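You operate a simulated robot arm through the tools that you are given. There is no shell and no other tool.

You run a simulated robot arm. Do the job below in one go: nothing can be reset, and whatever is moved stays where it is left.

TASK
Test the emergency stop, reset, and jog one picket through on HAND.
Fine: push the stop in and pull it out again; the mode knob goes to HAND before the jog; the other knobs stay. Where these are worked on the way, their far stop is far enough and under half their travel is too little: emergency stop.

It is judged by the outcome, as a careful person would: the job done as asked, and still so three seconds after it is handed in. It fails if anything else is knocked over, pushed out of place, dropped, spilled or broken.

THE ROBOT
A 6-joint arm with a two-finger parallel gripper, fixed in place. Base frame: the origin is at the foot of the arm, x ahead of it, y to its left, z up. Readings come in m, degrees, newtons and seconds.
With the tool pointing down near the work surface it reaches from about 0.1 to 0.82 m from the base axis. Its first joint turns from -115.0 to 115.0 degrees. Payload 4.2 kg.
The TCP is the grasp point between the finger pads, 0.023 m short of the fingertips. In the tool frame z runs along the fingers and y along their closing line. Largest opening 0.094 m; finger width 0.038, thickness 0.01; the body of the gripper, 0.054 by 0.096 m, starts 0.039 m behind the TCP.
Orientation is told as [roll, pitch, yaw] about the base's x, y, z axes, in that order, counted from this pose: with the fingers straight down and closing along the base's y, the tool's x points along the base's -x, its y along +y and its z along -z.

THE INTERFACE
- The arm moves only by the tool drive_tool. Its argument "commands" is a list of rows, each a list of 7 numbers: the shift along the tool's x, y, z in units of 50 mm (1.0 is 50 mm), then the turn, a rotation vector about the tool's x, y, z in units of 5 degrees (1.0 is 5 degrees), then the finger opening in m, from 0 to 0.094. In form: [[x, y, z, wx, wy, wz, gripper], ...]. A call has 1 to 20 rows; each row shifts and turns the commanded pose from where the row before left it, along the tool's axes as they then stand. A call with a number of a shift or a turn outside -1 to 1 is refused whole. Each row takes 0.2 s and may step no farther than 0.05 m and 8.6 degrees from the row before; otherwise, or with a gripper value out of range, the whole call is refused. A pose out of reach is approached as far as the arm can. The call stops where the force on the tool passes 90 N (or 10 N more than at its start, if that is more) or the arm is blocked; 0.2 s more then pass. Each finger travels about 0.108 m/s and halts on what it meets, pressing with about 22 N; the grip force reading is that of the motor and also rises with nothing between the fingers. The clock runs only during rows and for 0.2 s after the last one: add rows that do not move to give the fingers time. The reply holds the time, the measured pose of the TCP, the force on the tool along the base axes, the opening and the grip force, in the units named above and with some noise, with the torque about the TCP (base axes, N m) and any sound that the robot's microphone picked up, and new pictures: "pictures" is both (left out), scene, wrist or none.
- Cameras (640 x 400 px; columns grow to the right, rows downward): "scene" is fixed at [0.4002, 0.651, 1.4292]; the picture's right is [-0.99, -0.13, 0.00], its down [-0.04, 0.28, -0.96] and it looks along [0.12, -0.95, -0.28] (base axes); focal length 332 px, centre (320, 200). "wrist" rides on the gripper at [0.086, 0.016, -0.075] in the tool frame; the picture's right is [-0.18, 0.98, 0.00], its down [-0.58, -0.11, -0.81] and it looks along [-0.79, -0.15, 0.59] (tool axes); focal length 243 px, centre (320, 200). There is no depth. A picture from a camera that has moved, and an enlarged one, comes with that camera's place and axes in the base frame and with its lens.
- raise_lower(by): slides the trunk up (or, below 0, down) by that many m; the arm rides with it, the base frame stays. It gives what a move gives, with no picture.
- close_up(camera, box): a new picture of the part [left, top, right, bottom] of that camera's present view, enlarged. The clock stands still meanwhile.
- hand_in(): hands the job in; it is judged then, once.

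Places have to be worked out from the pictures, the camera data and where the tool is seen. Open the gripper and draw the arm clear of the work before you hand the job in, unless the task says otherwise.

The tools are called after "Call:" as a command line: name --pt "numbers of a row" for each row, then --argument value for the rest, lists and objects as JSON in quotes. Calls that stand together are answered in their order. drive_tool: Moves the arm, as the interface text tells. Its arguments: {"type":"object","properties":{"commands":{"type":"array","items":{"type":"array","items":{"type":"number"}}},"pictures":{"type":"string","enum":["both","scene","wrist","none"]}},"required":["commands"]} The other tools are called the same way: raise_lower (by) slides the trunk up or down; close_up (camera, box) takes an enlarged picture of a part of a camera's view; hand_in () hands the job in.

At the start:

```text
time_s: 0.0
ee_pos: [0.4986, -0.3406, 1.1884]
tool_rot: [0.1, 0.1, 0.0]
wrist_force: [0.2, -1.0, -0.9]
moment: [0.0, -0.01, -0.02]
gripper_width: 0.094
gripper_force: 0.0
trunk travel left (down, up): [-0.85, 0.14]
```

scene: 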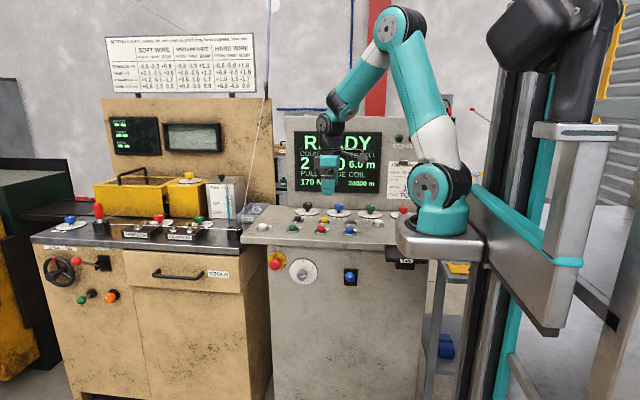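
wrist: 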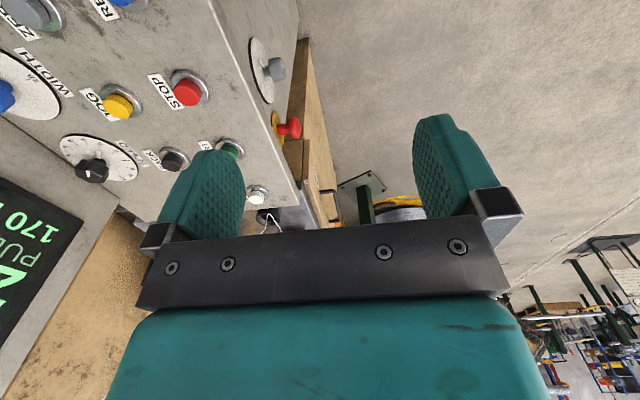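

The scene shows a console with knobs and buttons and a red emergency stop on the front-left. I'll take close-ups to read the labels before moving anything.

Call:
close_up --camera "scene" --box '[240, 190, 420, 302]'

Call:
close_up --camera "scene" --box '[280, 120, 440, 220]'

Call:
close_up --camera "wrist" --box '[0, 0, 320, 200]'

Call:
close_up --camera "scene" --box '[90, 20, 270, 132]'

```text
3.56 times, centred on (330, 246) of scene
camera zoom: at [0.4002, 0.651, 1.4292], right [-0.99, -0.13, 0.0], down [-0.04, 0.28, -0.96], along [0.12, -0.95, -0.28], focal length 1180 px, centre (284, 36)
```

zoom: 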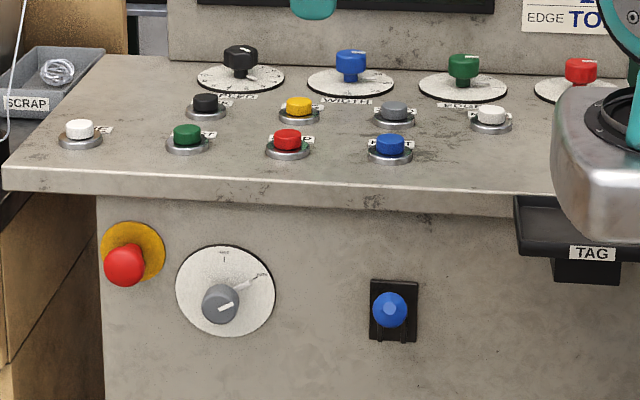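

```text
4.00 times, centred on (360, 170) of scene
camera zoom: at [0.4002, 0.651, 1.4292], right [-0.99, -0.13, 0.0], down [-0.04, 0.28, -0.96], along [0.12, -0.95, -0.28], focal length 1328 px, centre (160, 320)
```

zoom: 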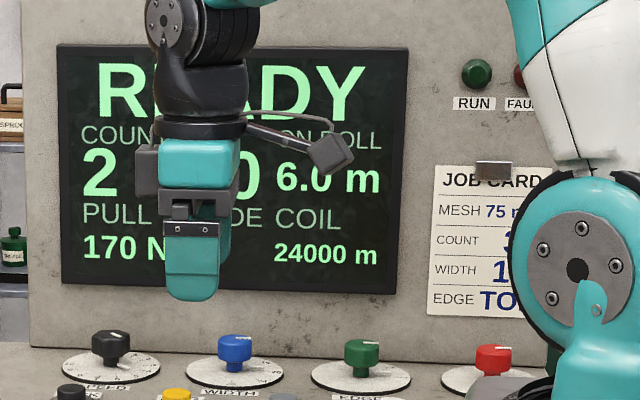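

```text
2.00 times, centred on (160, 100) of wrist
camera zoom: at [0.4129, -0.3233, 1.2641], right [0.18, 0.98, 0.0], down [0.58, -0.11, 0.81], along [0.79, -0.15, -0.59], focal length 485 px, centre (640, 400)
```

zoom: 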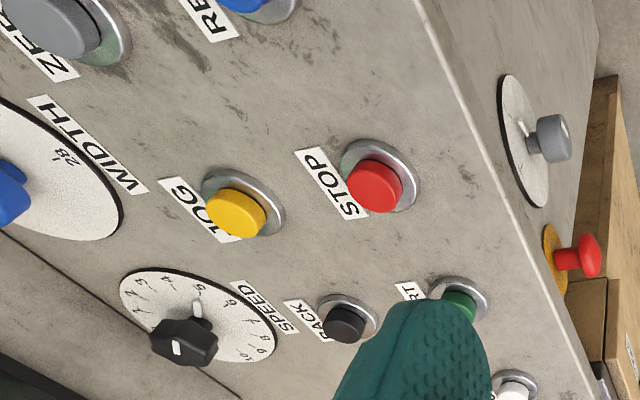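

```text
3.56 times, centred on (180, 76) of scene
camera zoom: at [0.4002, 0.651, 1.4292], right [-0.99, -0.13, 0.0], down [-0.04, 0.28, -0.96], along [0.12, -0.95, -0.28], focal length 1180 px, centre (818, 641)
```

zoom: 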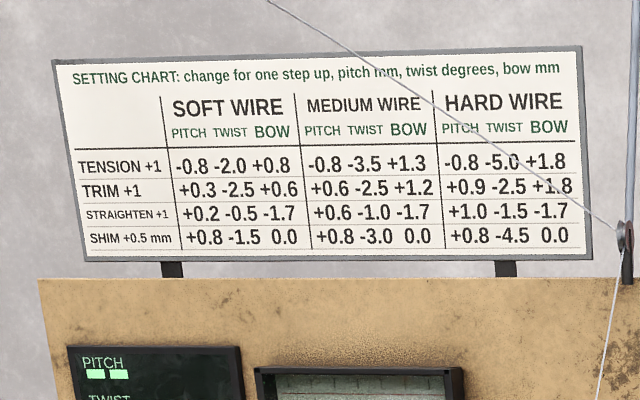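

The e-stop is the red mushroom on the console front, with a grey selector dial next to it. I'll zoom in further to read the labels on the dial and the buttons.

Call:
close_up --camera "scene" --box '[262, 245, 326, 285]'

Call:
close_up --camera "scene" --box '[250, 195, 346, 255]'

Call:
close_up --camera "scene" --box '[320, 195, 416, 255]'

Call:
close_up --camera "wrist" --box '[220, 20, 316, 80]'

Call:
close_up --camera "wrist" --box '[0, 0, 160, 100]'

Call:
close_up --camera "scene" --box '[330, 255, 458, 335]'

```text
10.00 times, centred on (294, 265) of scene
camera zoom: at [0.4002, 0.651, 1.4292], right [-0.99, -0.13, 0.0], down [-0.04, 0.28, -0.96], along [0.12, -0.95, -0.28], focal length 3319 px, centre (580, -450)
```

zoom: 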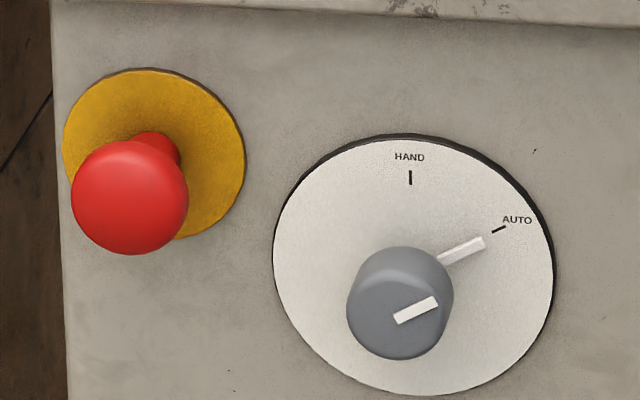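

```text
6.67 times, centred on (298, 225) of scene
camera zoom: at [0.4002, 0.651, 1.4292], right [-0.99, -0.13, 0.0], down [-0.04, 0.28, -0.96], along [0.12, -0.95, -0.28], focal length 2213 px, centre (467, 33)
```

zoom: 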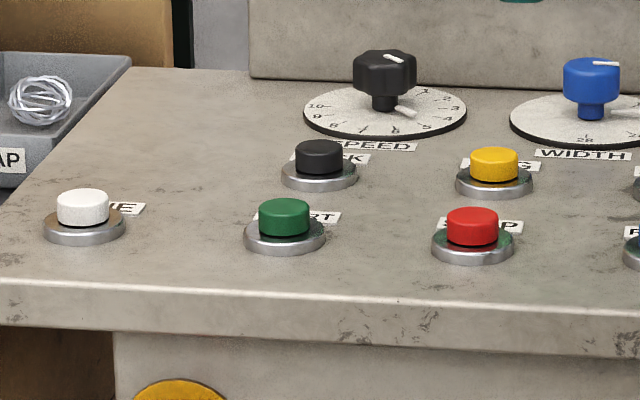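

```text
6.67 times, centred on (368, 225) of scene
camera zoom: at [0.4002, 0.651, 1.4292], right [-0.99, -0.13, 0.0], down [-0.04, 0.28, -0.96], along [0.12, -0.95, -0.28], focal length 2213 px, centre (0, 33)
```

zoom: 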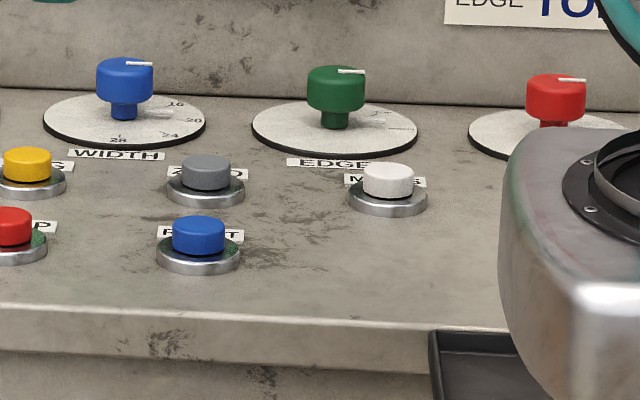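

```text
6.67 times, centred on (268, 50) of wrist
camera zoom: at [0.4129, -0.3233, 1.2641], right [0.18, 0.98, 0.0], down [0.58, -0.11, 0.81], along [0.79, -0.15, -0.59], focal length 1618 px, centre (667, 1200)
```

zoom: 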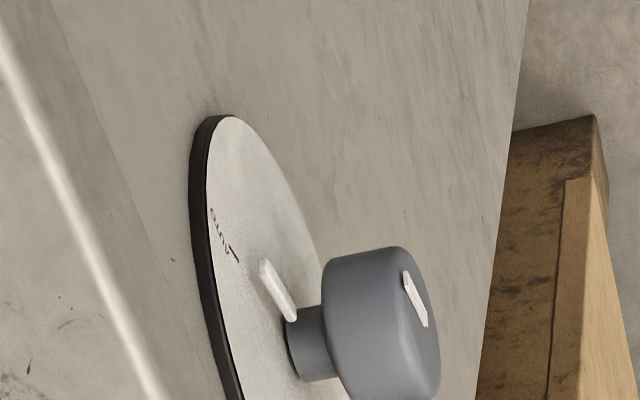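

```text
4.00 times, centred on (80, 50) of wrist
camera zoom: at [0.4129, -0.3233, 1.2641], right [0.18, 0.98, 0.0], down [0.58, -0.11, 0.81], along [0.79, -0.15, -0.59], focal length 970 px, centre (1280, 800)
```

zoom: 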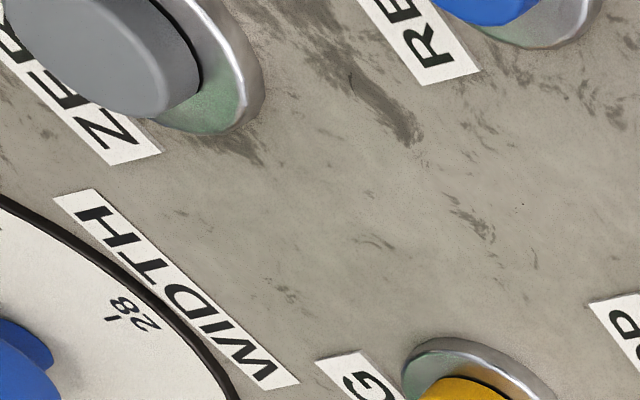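

```text
5.00 times, centred on (394, 295) of scene
camera zoom: at [0.4002, 0.651, 1.4292], right [-0.99, -0.13, 0.0], down [-0.04, 0.28, -0.96], along [0.12, -0.95, -0.28], focal length 1660 px, centre (-50, -275)
```

zoom: 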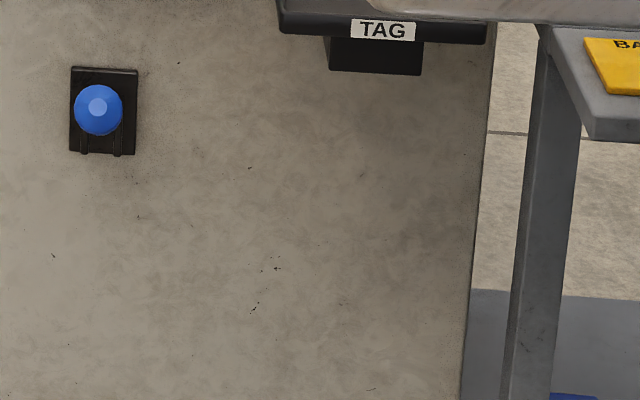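

The front dial is the mode knob (HAND at the top, AUTO about 60° clockwise, now on AUTO). RESET is blue at about (0.439, -0.527, 0.968), JOG is yellow at about (0.547, -0.619, 0.974), and the e-stop head is at about (0.70, -0.43, 0.86). I'll move to open space in front of the console and begin pitching the tool towards -y.

Call:
drive_tool --pt "-0.5 0.5 0 0 0 0 0.094" --pt "-0.5 0.5 0 0 0 0 0.094" --pt "-0.5 0.5 0 0 0 0 0.094" --pt "-0.5 0.5 0 0 0 0 0.094" --pt "0 0 0 1 0 0 0.094" --pt "0 0 0 1 0 0 0.094" --pt "0 0 0 1 0 0 0.094" --pt "0 0 0 1 0 0 0.094" --pt "0 0 0 1 0 0 0.094" --pt "0 0 0 1 0 0 0.094" --pt "0 0 0 1 0 0 0.094" --pt "0 0 0 1 0 0 0.094" --pt "0 0 0 1 0 0 0.094"

```text
time_s: 2.8
ee_pos: [0.5985, -0.2393, 1.1898]
tool_rot: [-45.0, 0.1, 0.0]
wrist_force: [-0.1, -0.6, 1.0]
moment: [0.0, 0.0, 0.03]
gripper_width: 0.0938
gripper_force: 0.0
trunk travel left (down, up): [-0.85, 0.14]
camera wrist: at [0.5126, -0.1751, 1.2309], right [0.18, 0.69, -0.7], down [0.58, 0.49, 0.65], along [0.79, -0.52, -0.31], focal length 243 px, centre (320, 200)
```

scene: 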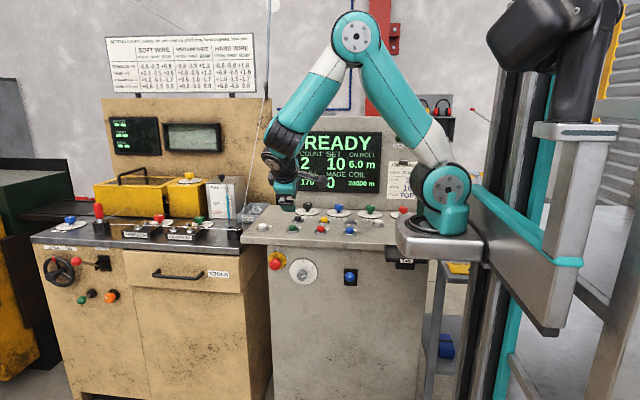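
wrist: 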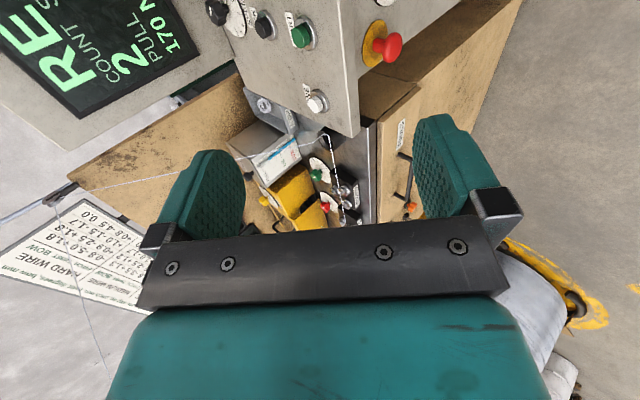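

The tool is at -45° roll with everything clear; the display reads READY with COUNT 2. I'll finish the roll to -90° so the fingers point at the console front.

Call:
drive_tool --pt "0 0 0 1 0 0 0.094" --pt "0 0 0 1 0 0 0.094" --pt "0 0 0 1 0 0 0.094" --pt "0 0 0 1 0 0 0.094" --pt "0 0 0 1 0 0 0.094" --pt "0 0 0 1 0 0 0.094" --pt "0 0 0 1 0 0 0.094" --pt "0 0 0 1 0 0 0.094" --pt "0 0 0 1 0 0 0.094"

```text
time_s: 4.8
ee_pos: [0.5949, -0.2418, 1.1869]
tool_rot: [-81.9, 0.0, 0.2]
wrist_force: [0.3, -0.6, -0.2]
moment: [-0.01, 0.02, -0.03]
gripper_width: 0.0938
gripper_force: 0.1
out of reach, approached as far as the arm can: row 8, 9
trunk travel left (down, up): [-0.85, 0.14]
camera wrist: at [0.51, -0.1646, 1.182], right [0.18, 0.14, -0.97], down [0.58, 0.79, 0.22], along [0.79, -0.6, 0.06], focal length 243 px, centre (320, 200)
```

scene: 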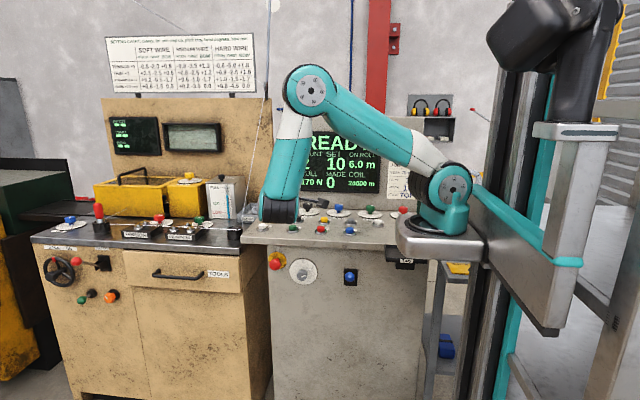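
wrist: 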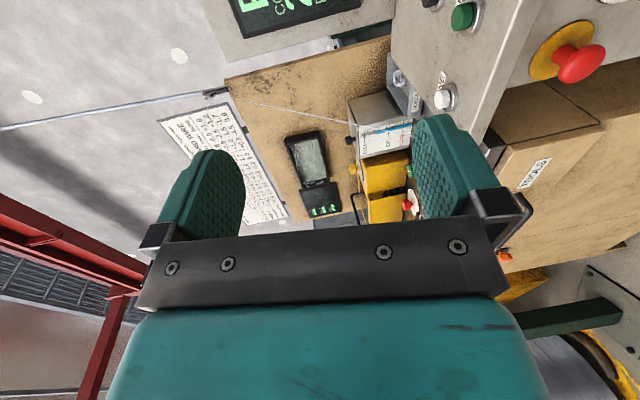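

The last rows of the roll were out of reach at this spot (roll is about -82°, likely close to a wrist singularity). I'll move down and over to a standoff in front of the e-stop and see what orientation is reachable there.

Call:
drive_tool --pt "-0.26 0.82 0 0 0 0 0.094" --pt "-0.26 0.82 0 0 0 0 0.094" --pt "-0.26 0.82 0 0 0 0 0.094" --pt "-0.26 0.82 0 0 0 0 0.094"

```text
time_s: 5.8
ee_pos: [0.6474, -0.2174, 1.0252]
tool_rot: [-81.8, 0.0, 0.2]
wrist_force: [0.0, -0.6, 1.1]
moment: [0.03, 0.01, 0.01]
gripper_width: 0.0939
gripper_force: 0.0
trunk travel left (down, up): [-0.85, 0.14]
camera wrist: at [0.5617, -0.1411, 1.0198], right [0.18, 0.14, -0.97], down [0.58, 0.78, 0.22], along [0.79, -0.6, 0.06], focal length 243 px, centre (320, 200)
```

scene: 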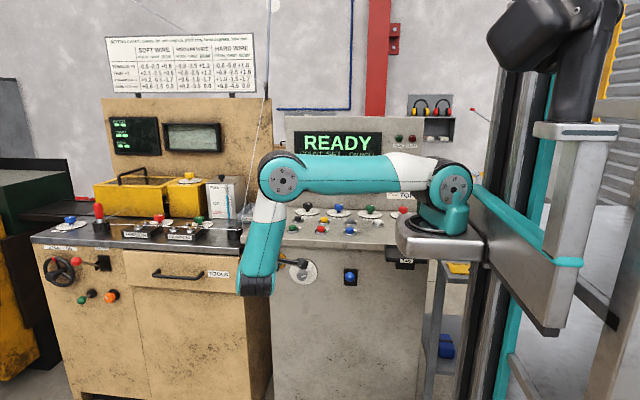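
wrist: 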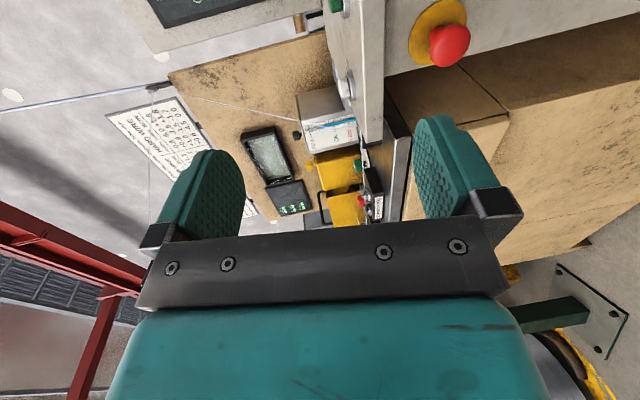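

Triangulating from both cameras: the e-stop axis is at x≈0.709, z≈0.848, with its head front at y≈-0.42 and plate at y≈-0.479. The mode knob is at x≈0.610, z≈0.809. I'll drive to a standoff in front of the e-stop and close the fingers.

Call:
drive_tool --pt "-0.207 0.532 0.447 0 0 0 0.0" --pt "-0.207 0.532 0.447 0 0 0 0.0" --pt "-0.207 0.532 0.447 0 0 0 0.0" --pt "-0.207 0.532 0.447 0 0 0 0.0" --pt "-0.207 0.532 0.447 0 0 0 0.0" --pt "-0.207 0.532 0.447 0 0 0 0.0"

```text
time_s: 7.2
ee_pos: [0.6954, -0.3397, 0.8549]
tool_rot: [-81.5, 0.1, 0.6]
wrist_force: [0.4, 0.3, 0.0]
moment: [0.02, -0.04, 0.01]
gripper_width: 0.0
gripper_force: 21.5
out of reach, approached as far as the arm can: row 3, 4, 5, 6
trunk travel left (down, up): [-0.85, 0.14]
camera wrist: at [0.6095, -0.2643, 0.8504], right [0.18, 0.15, -0.97], down [0.57, 0.79, 0.23], along [0.8, -0.6, 0.06], focal length 243 px, centre (320, 200)
```

scene: 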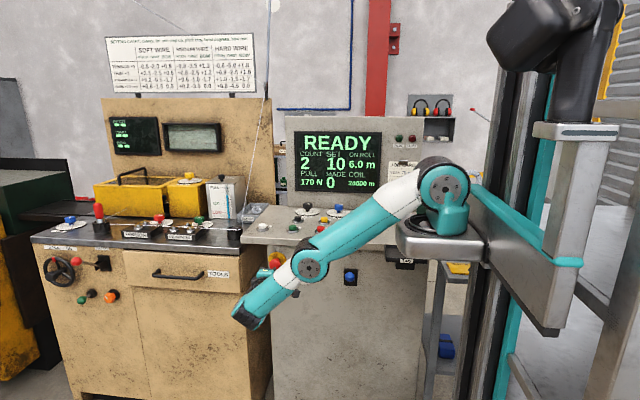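
wrist: 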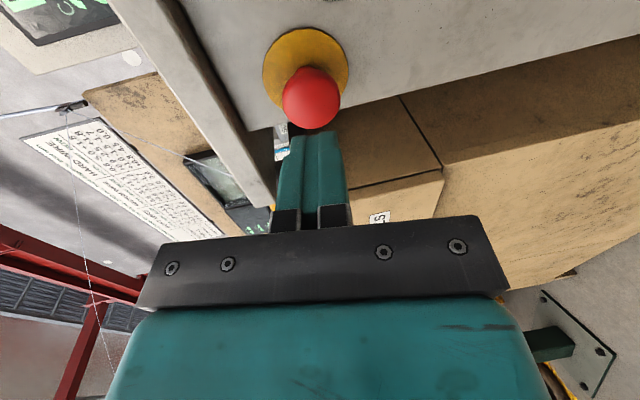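

The arm is nearly straight here because the shoulder sits higher than the e-stop, so lowering the trunk should give it reach. First I'll check what lies under the arm's platform.

Call:
close_up --camera "scene" --box '[370, 200, 530, 300]'

Call:
close_up --camera "scene" --box '[380, 240, 636, 400]'

Call:
close_up --camera "wrist" --box '[220, 0, 412, 120]'

```text
4.00 times, centred on (450, 250) of scene
camera zoom: at [0.4002, 0.651, 1.4292], right [-0.99, -0.13, 0.0], down [-0.04, 0.28, -0.96], along [0.12, -0.95, -0.28], focal length 1328 px, centre (-200, 0)
```

zoom: 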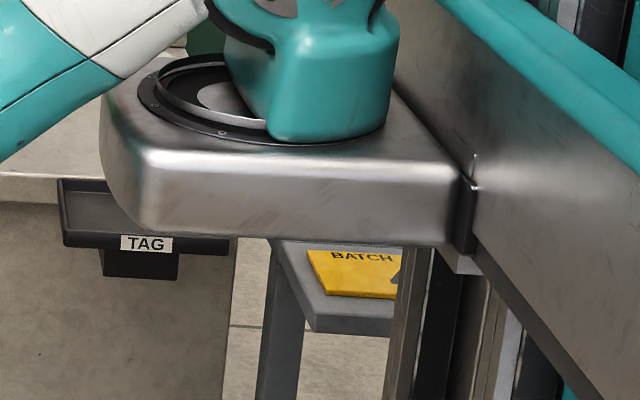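

```text
2.50 times, centred on (508, 320) of scene
camera zoom: at [0.4002, 0.651, 1.4292], right [-0.99, -0.13, 0.0], down [-0.04, 0.28, -0.96], along [0.12, -0.95, -0.28], focal length 830 px, centre (-150, -100)
```

zoom: 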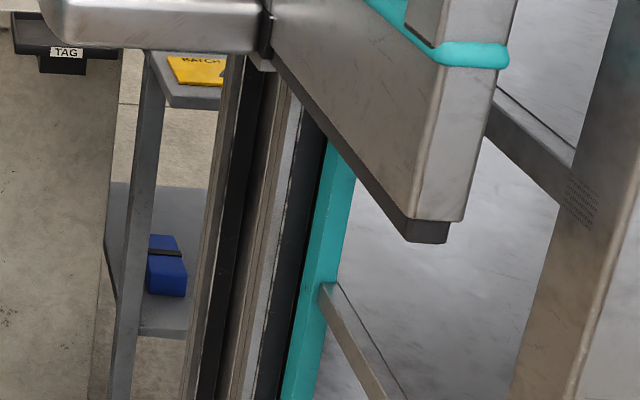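

```text
3.33 times, centred on (316, 60) of wrist
camera zoom: at [0.6095, -0.2643, 0.8504], right [0.18, 0.15, -0.97], down [0.57, 0.79, 0.23], along [0.8, -0.6, 0.06], focal length 809 px, centre (333, 667)
```

zoom: 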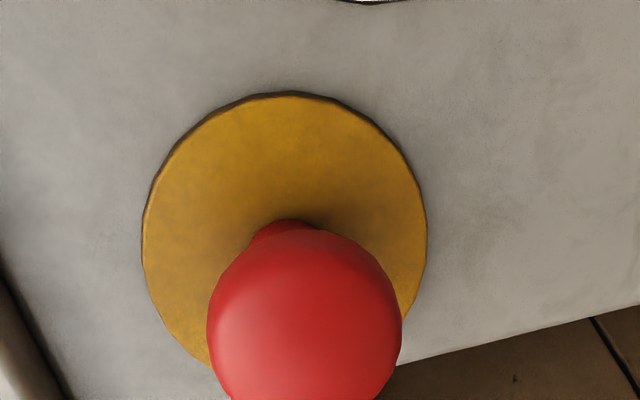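

I need the platform's depth to be sure it won't touch the console or tag tray when lowered. I'll slide the trunk up 0.1 m, which is the safe direction, and measure how far the platform shifts in the picture.

Call:
raise_lower --by 0.1

Call:
close_up --camera "scene" --box '[370, 160, 530, 260]'

```text
time_s: 8.5
ee_pos: [0.6952, -0.3399, 0.955]
tool_rot: [-81.5, -0.1, 0.5]
wrist_force: [-0.8, -0.3, -0.1]
moment: [-0.03, -0.02, 0.02]
gripper_width: 0.0001
gripper_force: 22.6
trunk travel left (down, up): [-0.95, 0.04]
```

```text
4.00 times, centred on (450, 210) of scene
camera zoom: at [0.4002, 0.651, 1.4292], right [-0.99, -0.13, 0.0], down [-0.04, 0.28, -0.96], along [0.12, -0.95, -0.28], focal length 1328 px, centre (-200, 160)
```

zoom: 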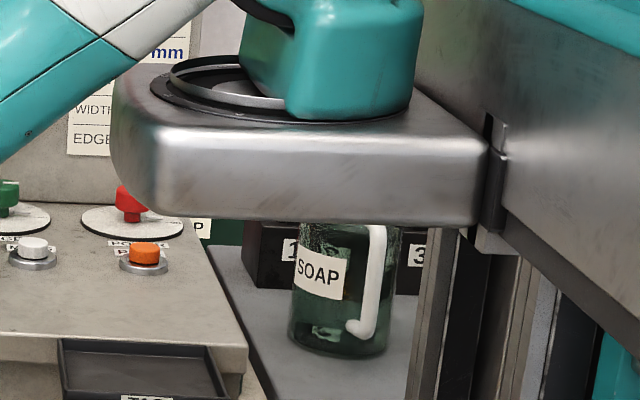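

From the pixel shift, the platform's front edge is at y≈0 and its back at about -0.19, so it stays well clear of the console (y<-0.45) and the tag tray when lowered. I'll raise the tool relative to the arm first so it stays safe while the trunk comes down.

Call:
drive_tool --pt "0 -0.817 -0.239 0 0 0 0.0" --pt "0 -0.817 -0.239 0 0 0 0.0" --pt "0 -0.817 -0.239 0 0 0 0.0" --pt "0 -0.817 -0.239 0 0 0 0.0" --pt "0 -0.817 -0.239 0 0 0 0.0" --pt "0 -0.817 -0.239 0 0 0 0.0" --pt "0 -0.817 -0.239 0 0 0 0.0"

```text
time_s: 10.1
ee_pos: [0.6925, -0.3008, 1.2502]
tool_rot: [-80.9, 0.0, 0.8]
wrist_force: [0.7, 0.3, -0.4]
moment: [-0.04, 0.02, -0.03]
gripper_width: 0.0002
gripper_force: 22.4
out of reach, approached as far as the arm can: row 7
trunk travel left (down, up): [-0.95, 0.04]
camera wrist: at [0.607, -0.2263, 1.2457], right [0.18, 0.16, -0.97], down [0.57, 0.79, 0.24], along [0.8, -0.6, 0.05], focal length 243 px, centre (320, 200)
```

scene: 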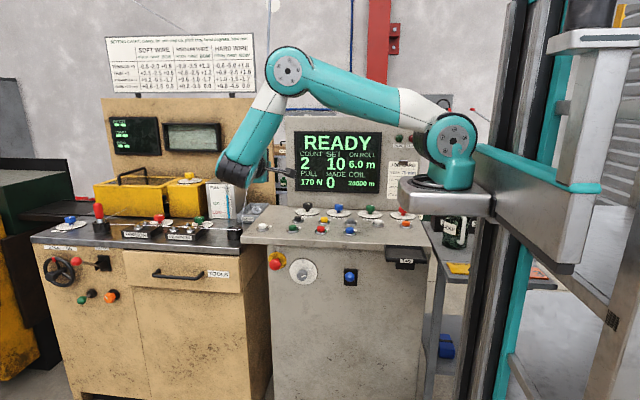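
wrist: 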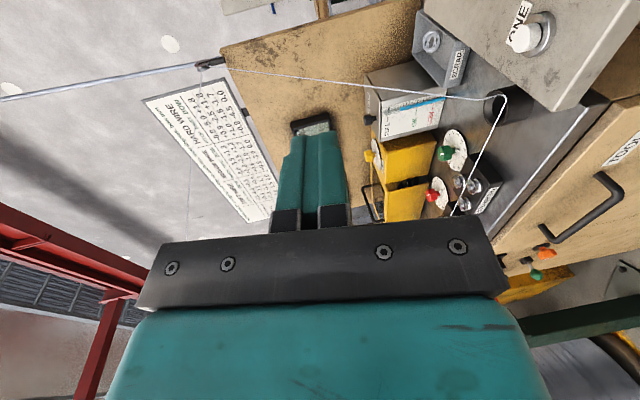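

The tool is at z=1.25, clear in front of the console. I'll lower the trunk in two steps and check the view in between.

Call:
raise_lower --by -0.2

Call:
close_up --camera "scene" --box '[220, 60, 620, 310]'

```text
time_s: 12.3
ee_pos: [0.6925, -0.3014, 1.05]
tool_rot: [-81.0, -0.1, 0.7]
wrist_force: [-0.4, 0.2, 0.1]
moment: [-0.02, 0.0, -0.03]
gripper_width: 0.0
gripper_force: 21.8
trunk travel left (down, up): [-0.75, 0.24]
```

```text
1.60 times, centred on (420, 185) of scene
camera zoom: at [0.4002, 0.651, 1.4292], right [-0.99, -0.13, 0.0], down [-0.04, 0.28, -0.96], along [0.12, -0.95, -0.28], focal length 531 px, centre (160, 224)
```

zoom: 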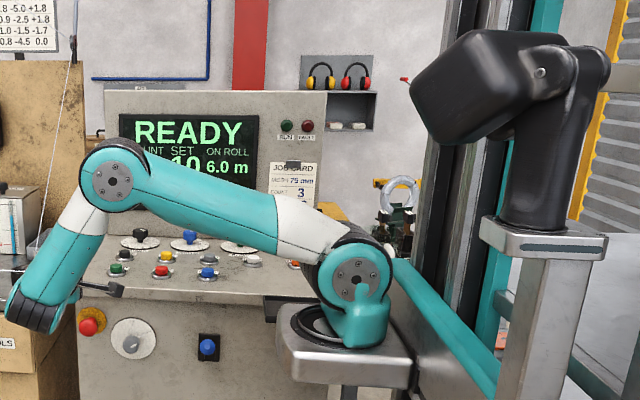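

No contact, and the platform sits clearly in front of the console. I'll lower it another 0.15 m.

Call:
raise_lower --by -0.15

Call:
close_up --camera "scene" --box '[220, 100, 620, 350]'

Call:
close_up --camera "wrist" --box '[0, 0, 640, 400]'

```text
time_s: 14.1
ee_pos: [0.6937, -0.3009, 0.8989]
tool_rot: [-80.9, -0.1, 0.8]
wrist_force: [0.0, 0.1, 0.0]
moment: [0.0, -0.03, 0.02]
gripper_width: 0.0
gripper_force: 21.8
trunk travel left (down, up): [-0.6, 0.39]
```

```text
1.60 times, centred on (420, 225) of scene
camera zoom: at [0.4002, 0.651, 1.4292], right [-0.99, -0.13, 0.0], down [-0.04, 0.28, -0.96], along [0.12, -0.95, -0.28], focal length 531 px, centre (160, 160)
```

zoom: 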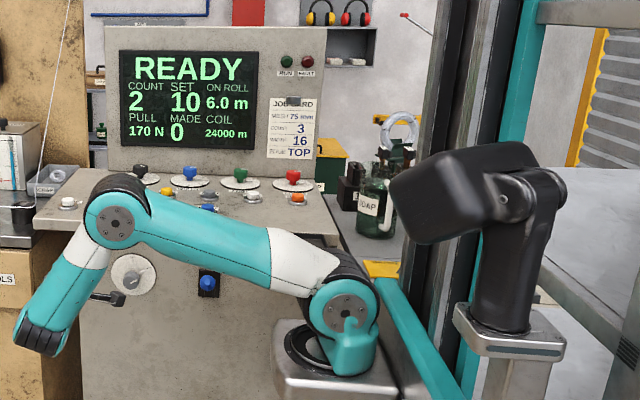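

```text
1.00 times, centred on (320, 200) of wrist (not enlarged: the box is as wide or as high as the picture)
camera zoom: at [0.6069, -0.2263, 0.8954], right [0.18, 0.16, -0.97], down [0.57, 0.79, 0.24], along [0.8, -0.6, 0.05], focal length 243 px, centre (320, 200)
```

zoom: 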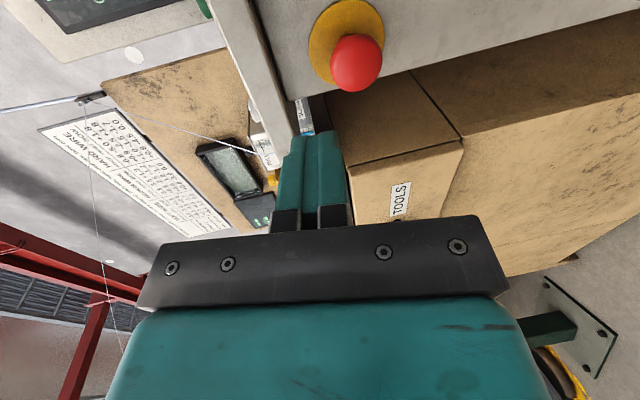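

The trunk is down and the tool is at z=0.90 in front of the e-stop. I'll test whether the remaining 9° of roll is reachable now.

Call:
drive_tool --pt "0 0 0 0.9 0 0 0.0" --pt "0 0 0 0.9 0 0 0.0" --pictures "none"

```text
time_s: 14.7
ee_pos: [0.6936, -0.3023, 0.8987]
tool_rot: [-80.8, -0.1, 0.7]
wrist_force: [-0.1, -0.9, -0.2]
moment: [-0.03, -0.01, 0.03]
gripper_width: 0.0
gripper_force: 22.0
out of reach, approached as far as the arm can: row 1, 2
trunk travel left (down, up): [-0.6, 0.39]
```

Still limited at about -81°. I'll try yawing the tool 15° outward (fingers slightly towards +x) to see whether that frees the roll.

Call:
drive_tool --pt "0 0 0 0 -1 0 0.0" --pt "0 0 0 0 -1 0 0.0" --pt "0 0 0 0 -1 0 0.0" --pt "0 0 0 0.9 0 0 0.0" --pt "0 0 0 0.9 0 0 0.0" --pictures "none"

```text
time_s: 15.8
ee_pos: [0.6931, -0.3021, 0.8993]
tool_rot: [-85.7, -2.5, 15.7]
wrist_force: [0.1, 0.8, 0.6]
moment: [-0.02, -0.01, -0.01]
gripper_width: 0.0001
gripper_force: 22.1
out of reach, approached as far as the arm can: row 5
trunk travel left (down, up): [-0.6, 0.39]
```

Yawing outward loosens the limit, which fits a wrist-2 guard of about 10°. With the fingers closing vertically, a yaw does no harm to gripping the round head. I'll move in to (0.709, -0.36, 0.85) and turn to a level roll of -90° with about 12° yaw.

Call:
drive_tool --pt "0.025 0.453 0.638 0 0 0 0.0" --pt "0.025 0.453 0.638 0 0 0 0.0" --pt "0 0 0 0.89 0.74 -0.44 0.0" --pt "0 0 0 0 0 0 0.0"

```text
time_s: 16.9
ee_pos: [0.7094, -0.3615, 0.8476]
tool_rot: [-87.7, -1.2, 13.9]
wrist_force: [-0.2, 0.1, -0.2]
moment: [0.01, -0.01, 0.0]
gripper_width: 0.0
gripper_force: 21.8
out of reach, approached as far as the arm can: row 3
trunk travel left (down, up): [-0.6, 0.39]
camera wrist: at [0.6087, -0.3089, 0.8328], right [0.19, 0.09, -0.98], down [0.37, 0.92, 0.15], along [0.91, -0.39, 0.14], focal length 243 px, centre (320, 200)
```

scene: 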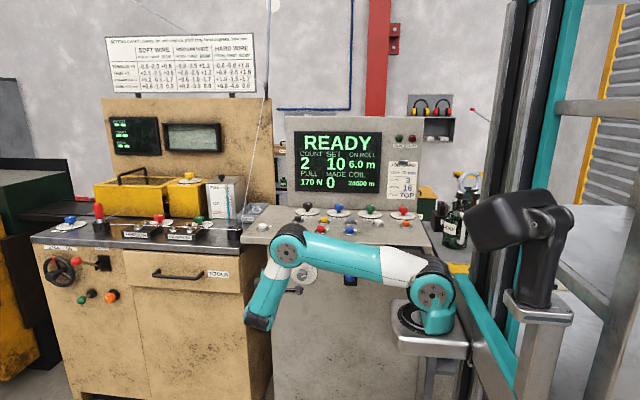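
wrist: 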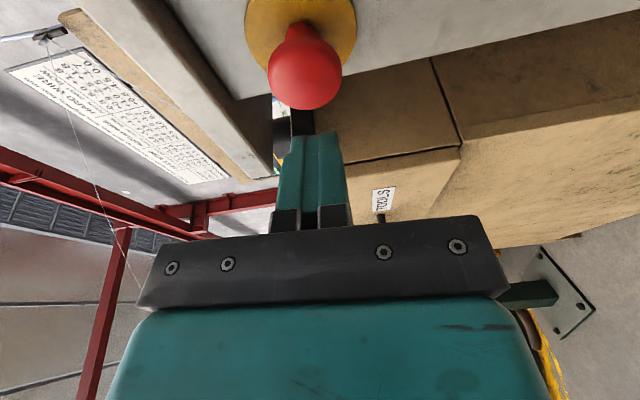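

Roll is -87.7° and yaw 13.9°, which is good enough; the head centre now triangulates to (0.711, -0.441, 0.850). I'll align the closed fingertips with it and advance in small steps along -y.

Call:
drive_tool --pt "0.076 -0.061 -0.022 0 0 0 0.0" --pt "0.125 -0.023 0.504 0 0 0 0.0" --pt "0.024 -0.0044 0.097 0 0 0 0.0" --pt "0.024 -0.0044 0.097 0 0 0 0.0"

```text
time_s: 17.9
ee_pos: [0.7061, -0.3967, 0.8508]
tool_rot: [-87.6, -1.2, 13.9]
wrist_force: [-2.0, 2.4, -0.5]
moment: [0.03, 0.01, -0.08]
gripper_width: 0.0
gripper_force: 22.0
trunk travel left (down, up): [-0.6, 0.39]
camera wrist: at [0.605, -0.3436, 0.8368], right [0.19, 0.09, -0.98], down [0.37, 0.92, 0.15], along [0.91, -0.39, 0.14], focal length 243 px, centre (320, 200)
```

scene: 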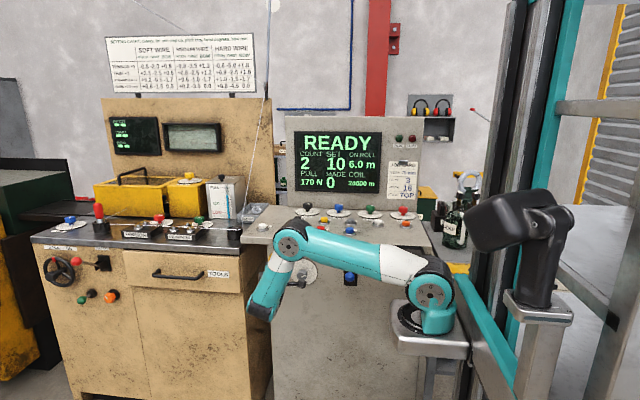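
wrist: 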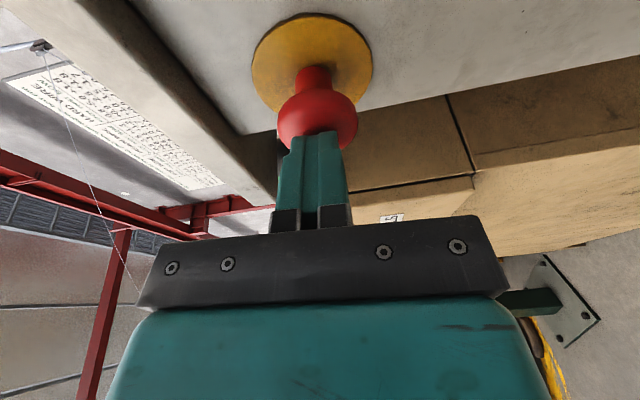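

The fingertips have just touched the head (y-force about 2 N, tip y≈-0.419). I'll push in small steps and watch the force and sound.

Call:
drive_tool --pt "0.0144 -0.0026 0.058 0 0 0 0.0" --pt "0.0144 -0.0026 0.058 0 0 0 0.0" --pt "0.0144 -0.0026 0.058 0 0 0 0.0" --pictures "wrist"

```text
time_s: 18.6
ee_pos: [0.7058, -0.4045, 0.8522]
tool_rot: [-87.6, -1.3, 13.9]
wrist_force: [-3.9, 8.8, 1.3]
moment: [-0.11, -0.03, -0.26]
gripper_width: 0.0
gripper_force: 21.7
trunk travel left (down, up): [-0.6, 0.39]
camera wrist: at [0.605, -0.3517, 0.8373], right [0.19, 0.09, -0.98], down [0.37, 0.92, 0.15], along [0.91, -0.39, 0.14], focal length 243 px, centre (320, 200)
```

wrist: 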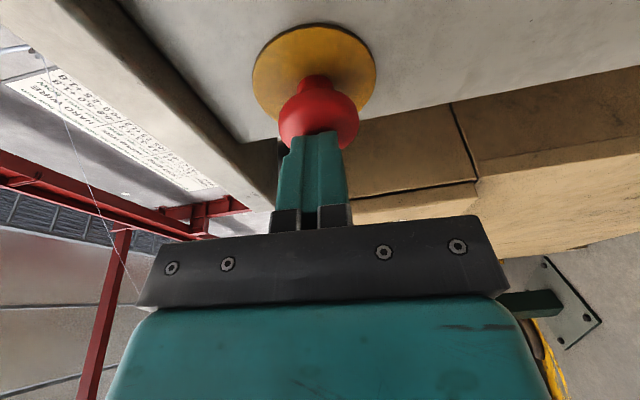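

The head is moving in at about 9 N. I'll keep pushing in small steps.

Call:
drive_tool --pt "0.0144 -0.0026 0.058 0 0 0 0.0" --pt "0.0144 -0.0026 0.058 0 0 0 0.0" --pt "0.0144 -0.0026 0.058 0 0 0 0.0" --pictures "both"

```text
time_s: 19.4
ee_pos: [0.7052, -0.4049, 0.8521]
tool_rot: [-87.7, -0.9, 14.3]
wrist_force: [-22.5, 76.1, 7.5]
moment: [-0.3, -0.27, -1.53]
gripper_width: 0.0
gripper_force: 21.7
trunk travel left (down, up): [-0.6, 0.39]
stopped in row 3: the force on the tool passed its limit at 97 N (the readings are from after the stop); the commanded pose is now the measured one
camera wrist: at [0.6046, -0.3532, 0.8376], right [0.18, 0.09, -0.98], down [0.36, 0.92, 0.15], along [0.91, -0.38, 0.14], focal length 243 px, centre (320, 200)
```

scene: 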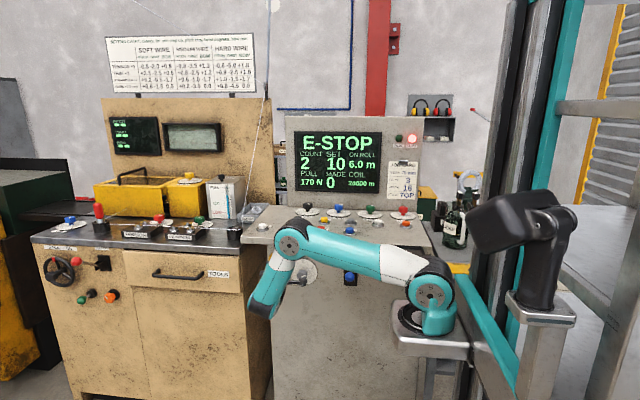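
wrist: 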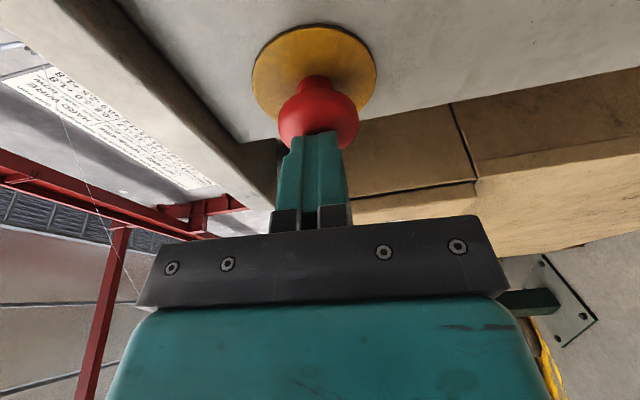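

The display now shows E-STOP and the FAULT lamp is lit, so the stop is fully in (about 8 mm of travel). I'll back off and open the fingers to straddle the head.

Call:
drive_tool --pt "-0.087 0.014 -0.339 0 0 0 0.0" --pt "-0.087 0.014 -0.339 0 0 0 0.0" --pt "0 0 0 0 0 0 0.066" --pt "0 0 0 0 0 0 0.066" --pictures "both"

```text
time_s: 20.4
ee_pos: [0.7044, -0.3757, 0.8503]
tool_rot: [-87.5, -1.1, 13.9]
wrist_force: [-0.3, -0.3, 0.3]
moment: [-0.02, 0.01, -0.01]
gripper_width: 0.0659
gripper_force: 0.1
trunk travel left (down, up): [-0.6, 0.39]
camera wrist: at [0.6035, -0.3229, 0.8357], right [0.19, 0.09, -0.98], down [0.37, 0.92, 0.15], along [0.91, -0.39, 0.14], focal length 243 px, centre (320, 200)
```

scene: 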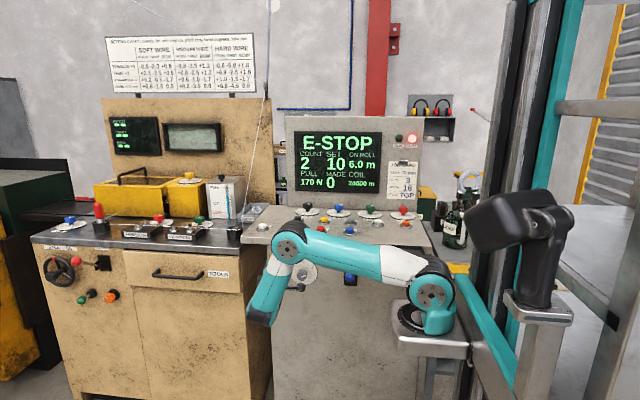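
wrist: 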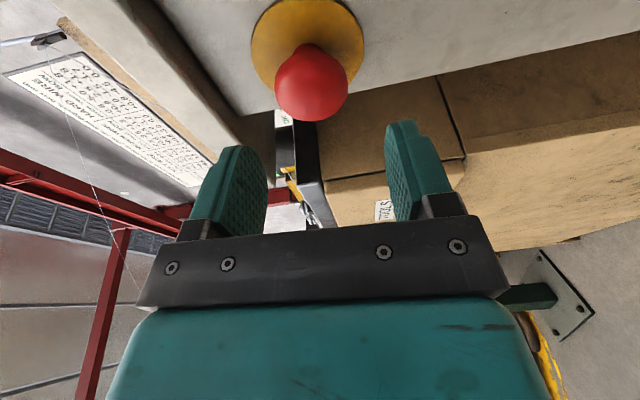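

The stop stays latched in, and the open fingers straddle its axis. I'll advance so the pads surround the head, then close on it.

Call:
drive_tool --pt "0.078 -0.024 0.591 0 0 0 0.066" --pt "0.078 -0.024 0.591 0 0 0 0.066" --pt "0 0 0 0 0 0 0.066" --pictures "both"

```text
time_s: 21.2
ee_pos: [0.711, -0.4342, 0.8485]
tool_rot: [-87.5, -1.1, 14.0]
wrist_force: [-0.6, -0.4, 0.1]
moment: [-0.02, -0.01, -0.02]
gripper_width: 0.066
gripper_force: 0.1
trunk travel left (down, up): [-0.6, 0.39]
camera wrist: at [0.6099, -0.3818, 0.8349], right [0.19, 0.09, -0.98], down [0.37, 0.92, 0.15], along [0.91, -0.39, 0.14], focal length 243 px, centre (320, 200)
```

scene: 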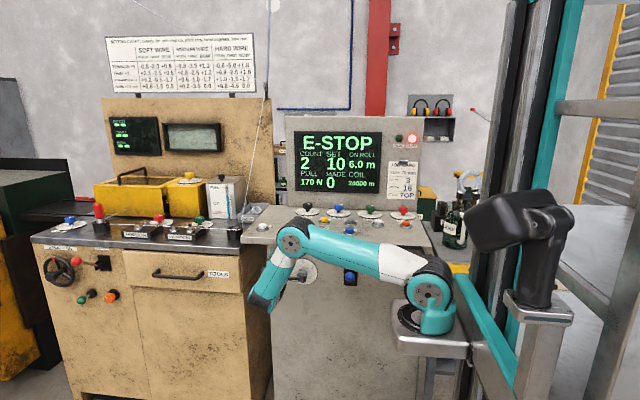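
wrist: 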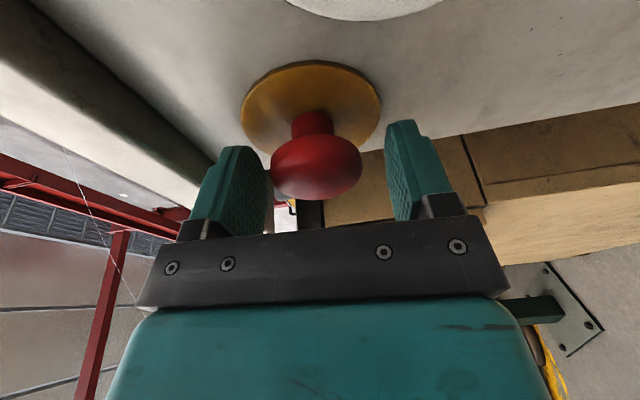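

The head sits between the pads, about 2 mm above the finger midline and a few mm deeper than the TCP. I'll nudge up and in slightly, then close.

Call:
drive_tool --pt "0.019 -0.034 0.078 0 0 0 0.066" --pt "0 0 0 0 0 0 0.0" --pt "0 0 0 0 0 0 0.0" --pt "0 0 0 0 0 0 0.0" --pictures "wrist"

```text
time_s: 22.2
ee_pos: [0.7125, -0.4379, 0.85]
tool_rot: [-87.5, -1.0, 14.0]
wrist_force: [-0.3, 0.0, -7.6]
moment: [-0.69, 0.16, 0.3]
gripper_width: 0.0432
gripper_force: 44.9
trunk travel left (down, up): [-0.6, 0.39]
camera wrist: at [0.6104, -0.3855, 0.8363], right [0.18, 0.09, -0.98], down [0.37, 0.92, 0.15], along [0.91, -0.39, 0.14], focal length 243 px, centre (320, 200)
```

wrist: 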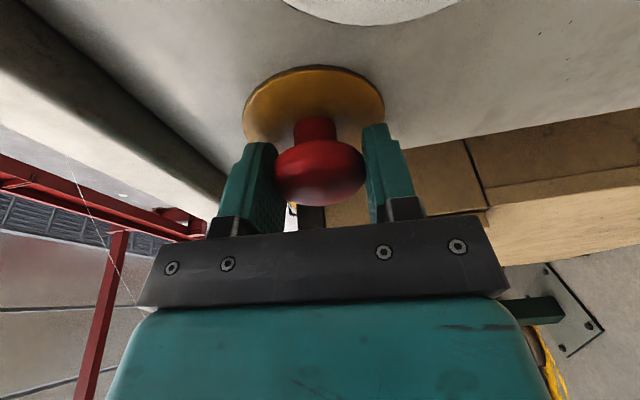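

The head is gripped at 43 mm. I'll pull straight out along +y in small steps.

Call:
drive_tool --pt "-0.0145 0.0026 -0.058 0 0 0 0.0" --pt "-0.0145 0.0026 -0.058 0 0 0 0.0" --pt "-0.0145 0.0026 -0.058 0 0 0 0.0" --pt "0 0 0 0 0 0 0.0" --pictures "both"

```text
time_s: 23.2
ee_pos: [0.7115, -0.4288, 0.8496]
tool_rot: [-87.4, -1.1, 13.9]
wrist_force: [-6.6, -6.5, -12.3]
moment: [-0.78, 0.35, 0.89]
gripper_width: 0.0433
gripper_force: 44.9
trunk travel left (down, up): [-0.6, 0.39]
camera wrist: at [0.6105, -0.3771, 0.8363], right [0.18, 0.09, -0.98], down [0.37, 0.92, 0.16], along [0.91, -0.39, 0.14], focal length 243 px, centre (320, 200)
```

scene: 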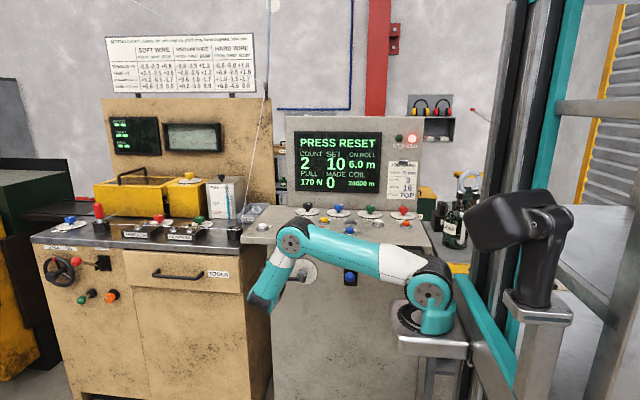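
wrist: 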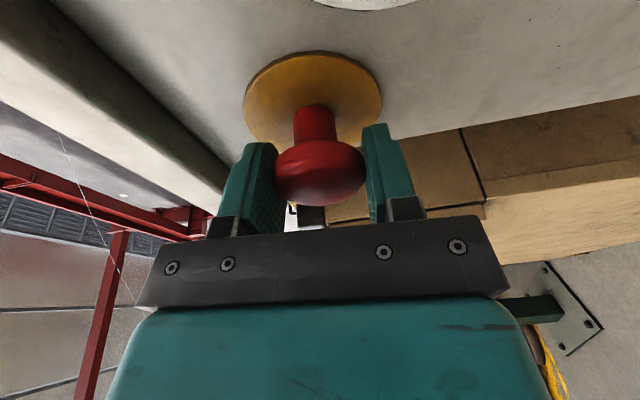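

The display now reads PRESS RESET, so the stop has come back out. I'll give one more 2 mm tug to seat it, then open and retreat straight out.

Call:
drive_tool --pt "-0.0097 0.0018 -0.039 0 0 0 0.0" --pt "0 0 0 0 0 0 0.0" --pt "0 0 0 0 0 0 0.07" --pt "0 0 0 0 0 0 0.07" --pt "-0.168 0.031 -0.679 0 0 0 0.07" --pt "-0.168 0.031 -0.679 0 0 0 0.07" --pictures "both"

```text
time_s: 24.6
ee_pos: [0.7118, -0.3579, 0.8496]
tool_rot: [-87.6, -1.1, 13.8]
wrist_force: [0.9, 0.0, 0.3]
moment: [0.03, -0.01, 0.0]
gripper_width: 0.0699
gripper_force: 0.0
trunk travel left (down, up): [-0.6, 0.39]
camera wrist: at [0.6117, -0.3042, 0.836], right [0.19, 0.09, -0.98], down [0.37, 0.92, 0.15], along [0.91, -0.39, 0.14], focal length 243 px, centre (320, 200)
```

scene: 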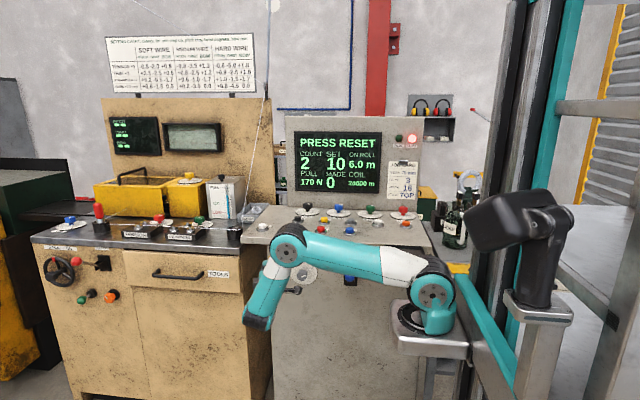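
wrist: 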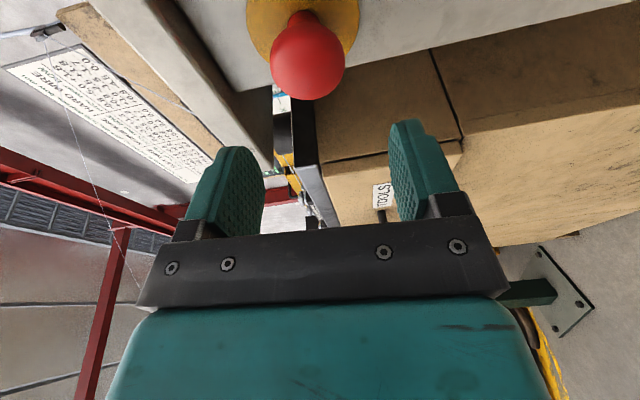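

The e-stop is out and released. I'll move across to a standoff in front of the mode knob, keeping the same orientation, and look at it.

Call:
drive_tool --pt "0.667 0.263 -0.14 0 0 0 0.07" --pt "0.667 0.263 -0.14 0 0 0 0.07" --pt "0.667 0.263 -0.14 0 0 0 0.07" --pt "0 0 0 0.5 0 0 0.07" --pictures "both"

```text
time_s: 25.6
ee_pos: [0.6628, -0.386, 0.8219]
tool_rot: [-85.5, -1.2, 13.7]
wrist_force: [1.0, -0.6, -0.1]
moment: [-0.01, -0.05, -0.01]
gripper_width: 0.07
gripper_force: 0.0
out of reach, approached as far as the arm can: row 1, 2, 3, 4
trunk travel left (down, up): [-0.6, 0.39]
camera wrist: at [0.5628, -0.3313, 0.8107], right [0.18, 0.12, -0.98], down [0.37, 0.91, 0.18], along [0.91, -0.4, 0.12], focal length 243 px, centre (320, 200)
```

scene: 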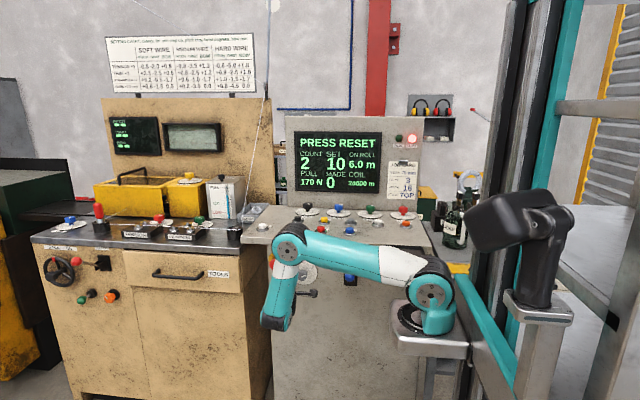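
wrist: 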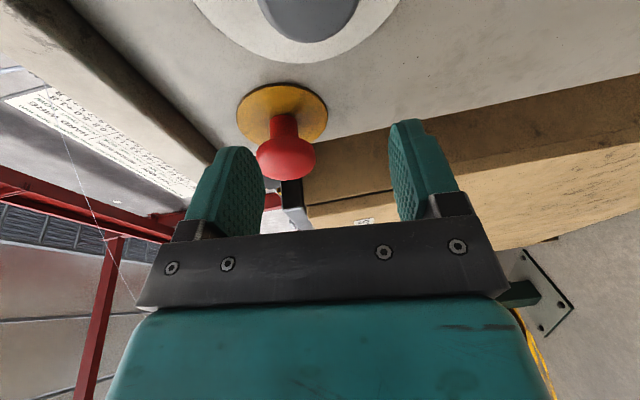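

The wrist limit bit again and the tool drifted slightly towards the panel, though with no contact. A larger yaw gives it more margin, so I'll back off in +y while yawing outward by another 15°.

Call:
drive_tool --pt "0 0 -0.2 0 -1 0 0.07" --pt "-0.1 0.03 -0.4 0 -1 0 0.07" --pt "-0.1 0.03 -0.4 0 -1 0 0.07" --pictures "both"

```text
time_s: 26.4
ee_pos: [0.6947, -0.3468, 0.8345]
tool_rot: [-85.2, -2.3, 28.7]
wrist_force: [-0.1, 0.2, -0.3]
moment: [0.03, 0.0, 0.0]
gripper_width: 0.0699
gripper_force: 0.0
out of reach, approached as far as the arm can: row 1, 2, 3
trunk travel left (down, up): [-0.6, 0.39]
camera wrist: at [0.5838, -0.3215, 0.8222], right [0.15, 0.18, -0.97], down [0.12, 0.97, 0.2], along [0.98, -0.15, 0.13], focal length 243 px, centre (320, 200)
```

scene: 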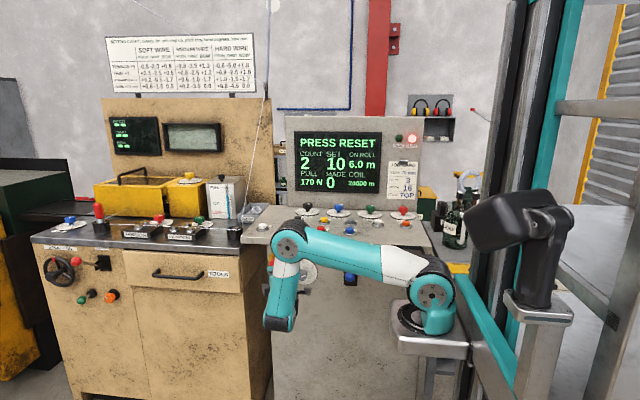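
wrist: 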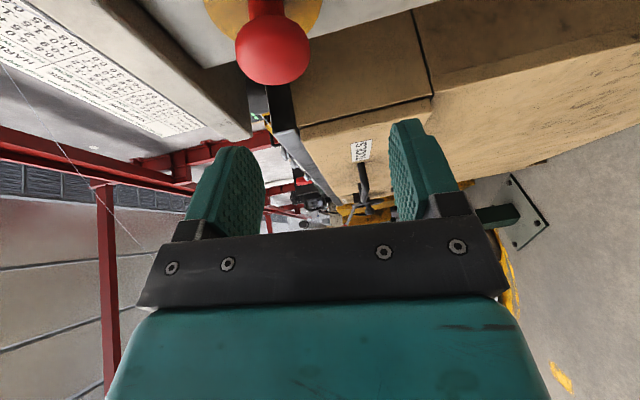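

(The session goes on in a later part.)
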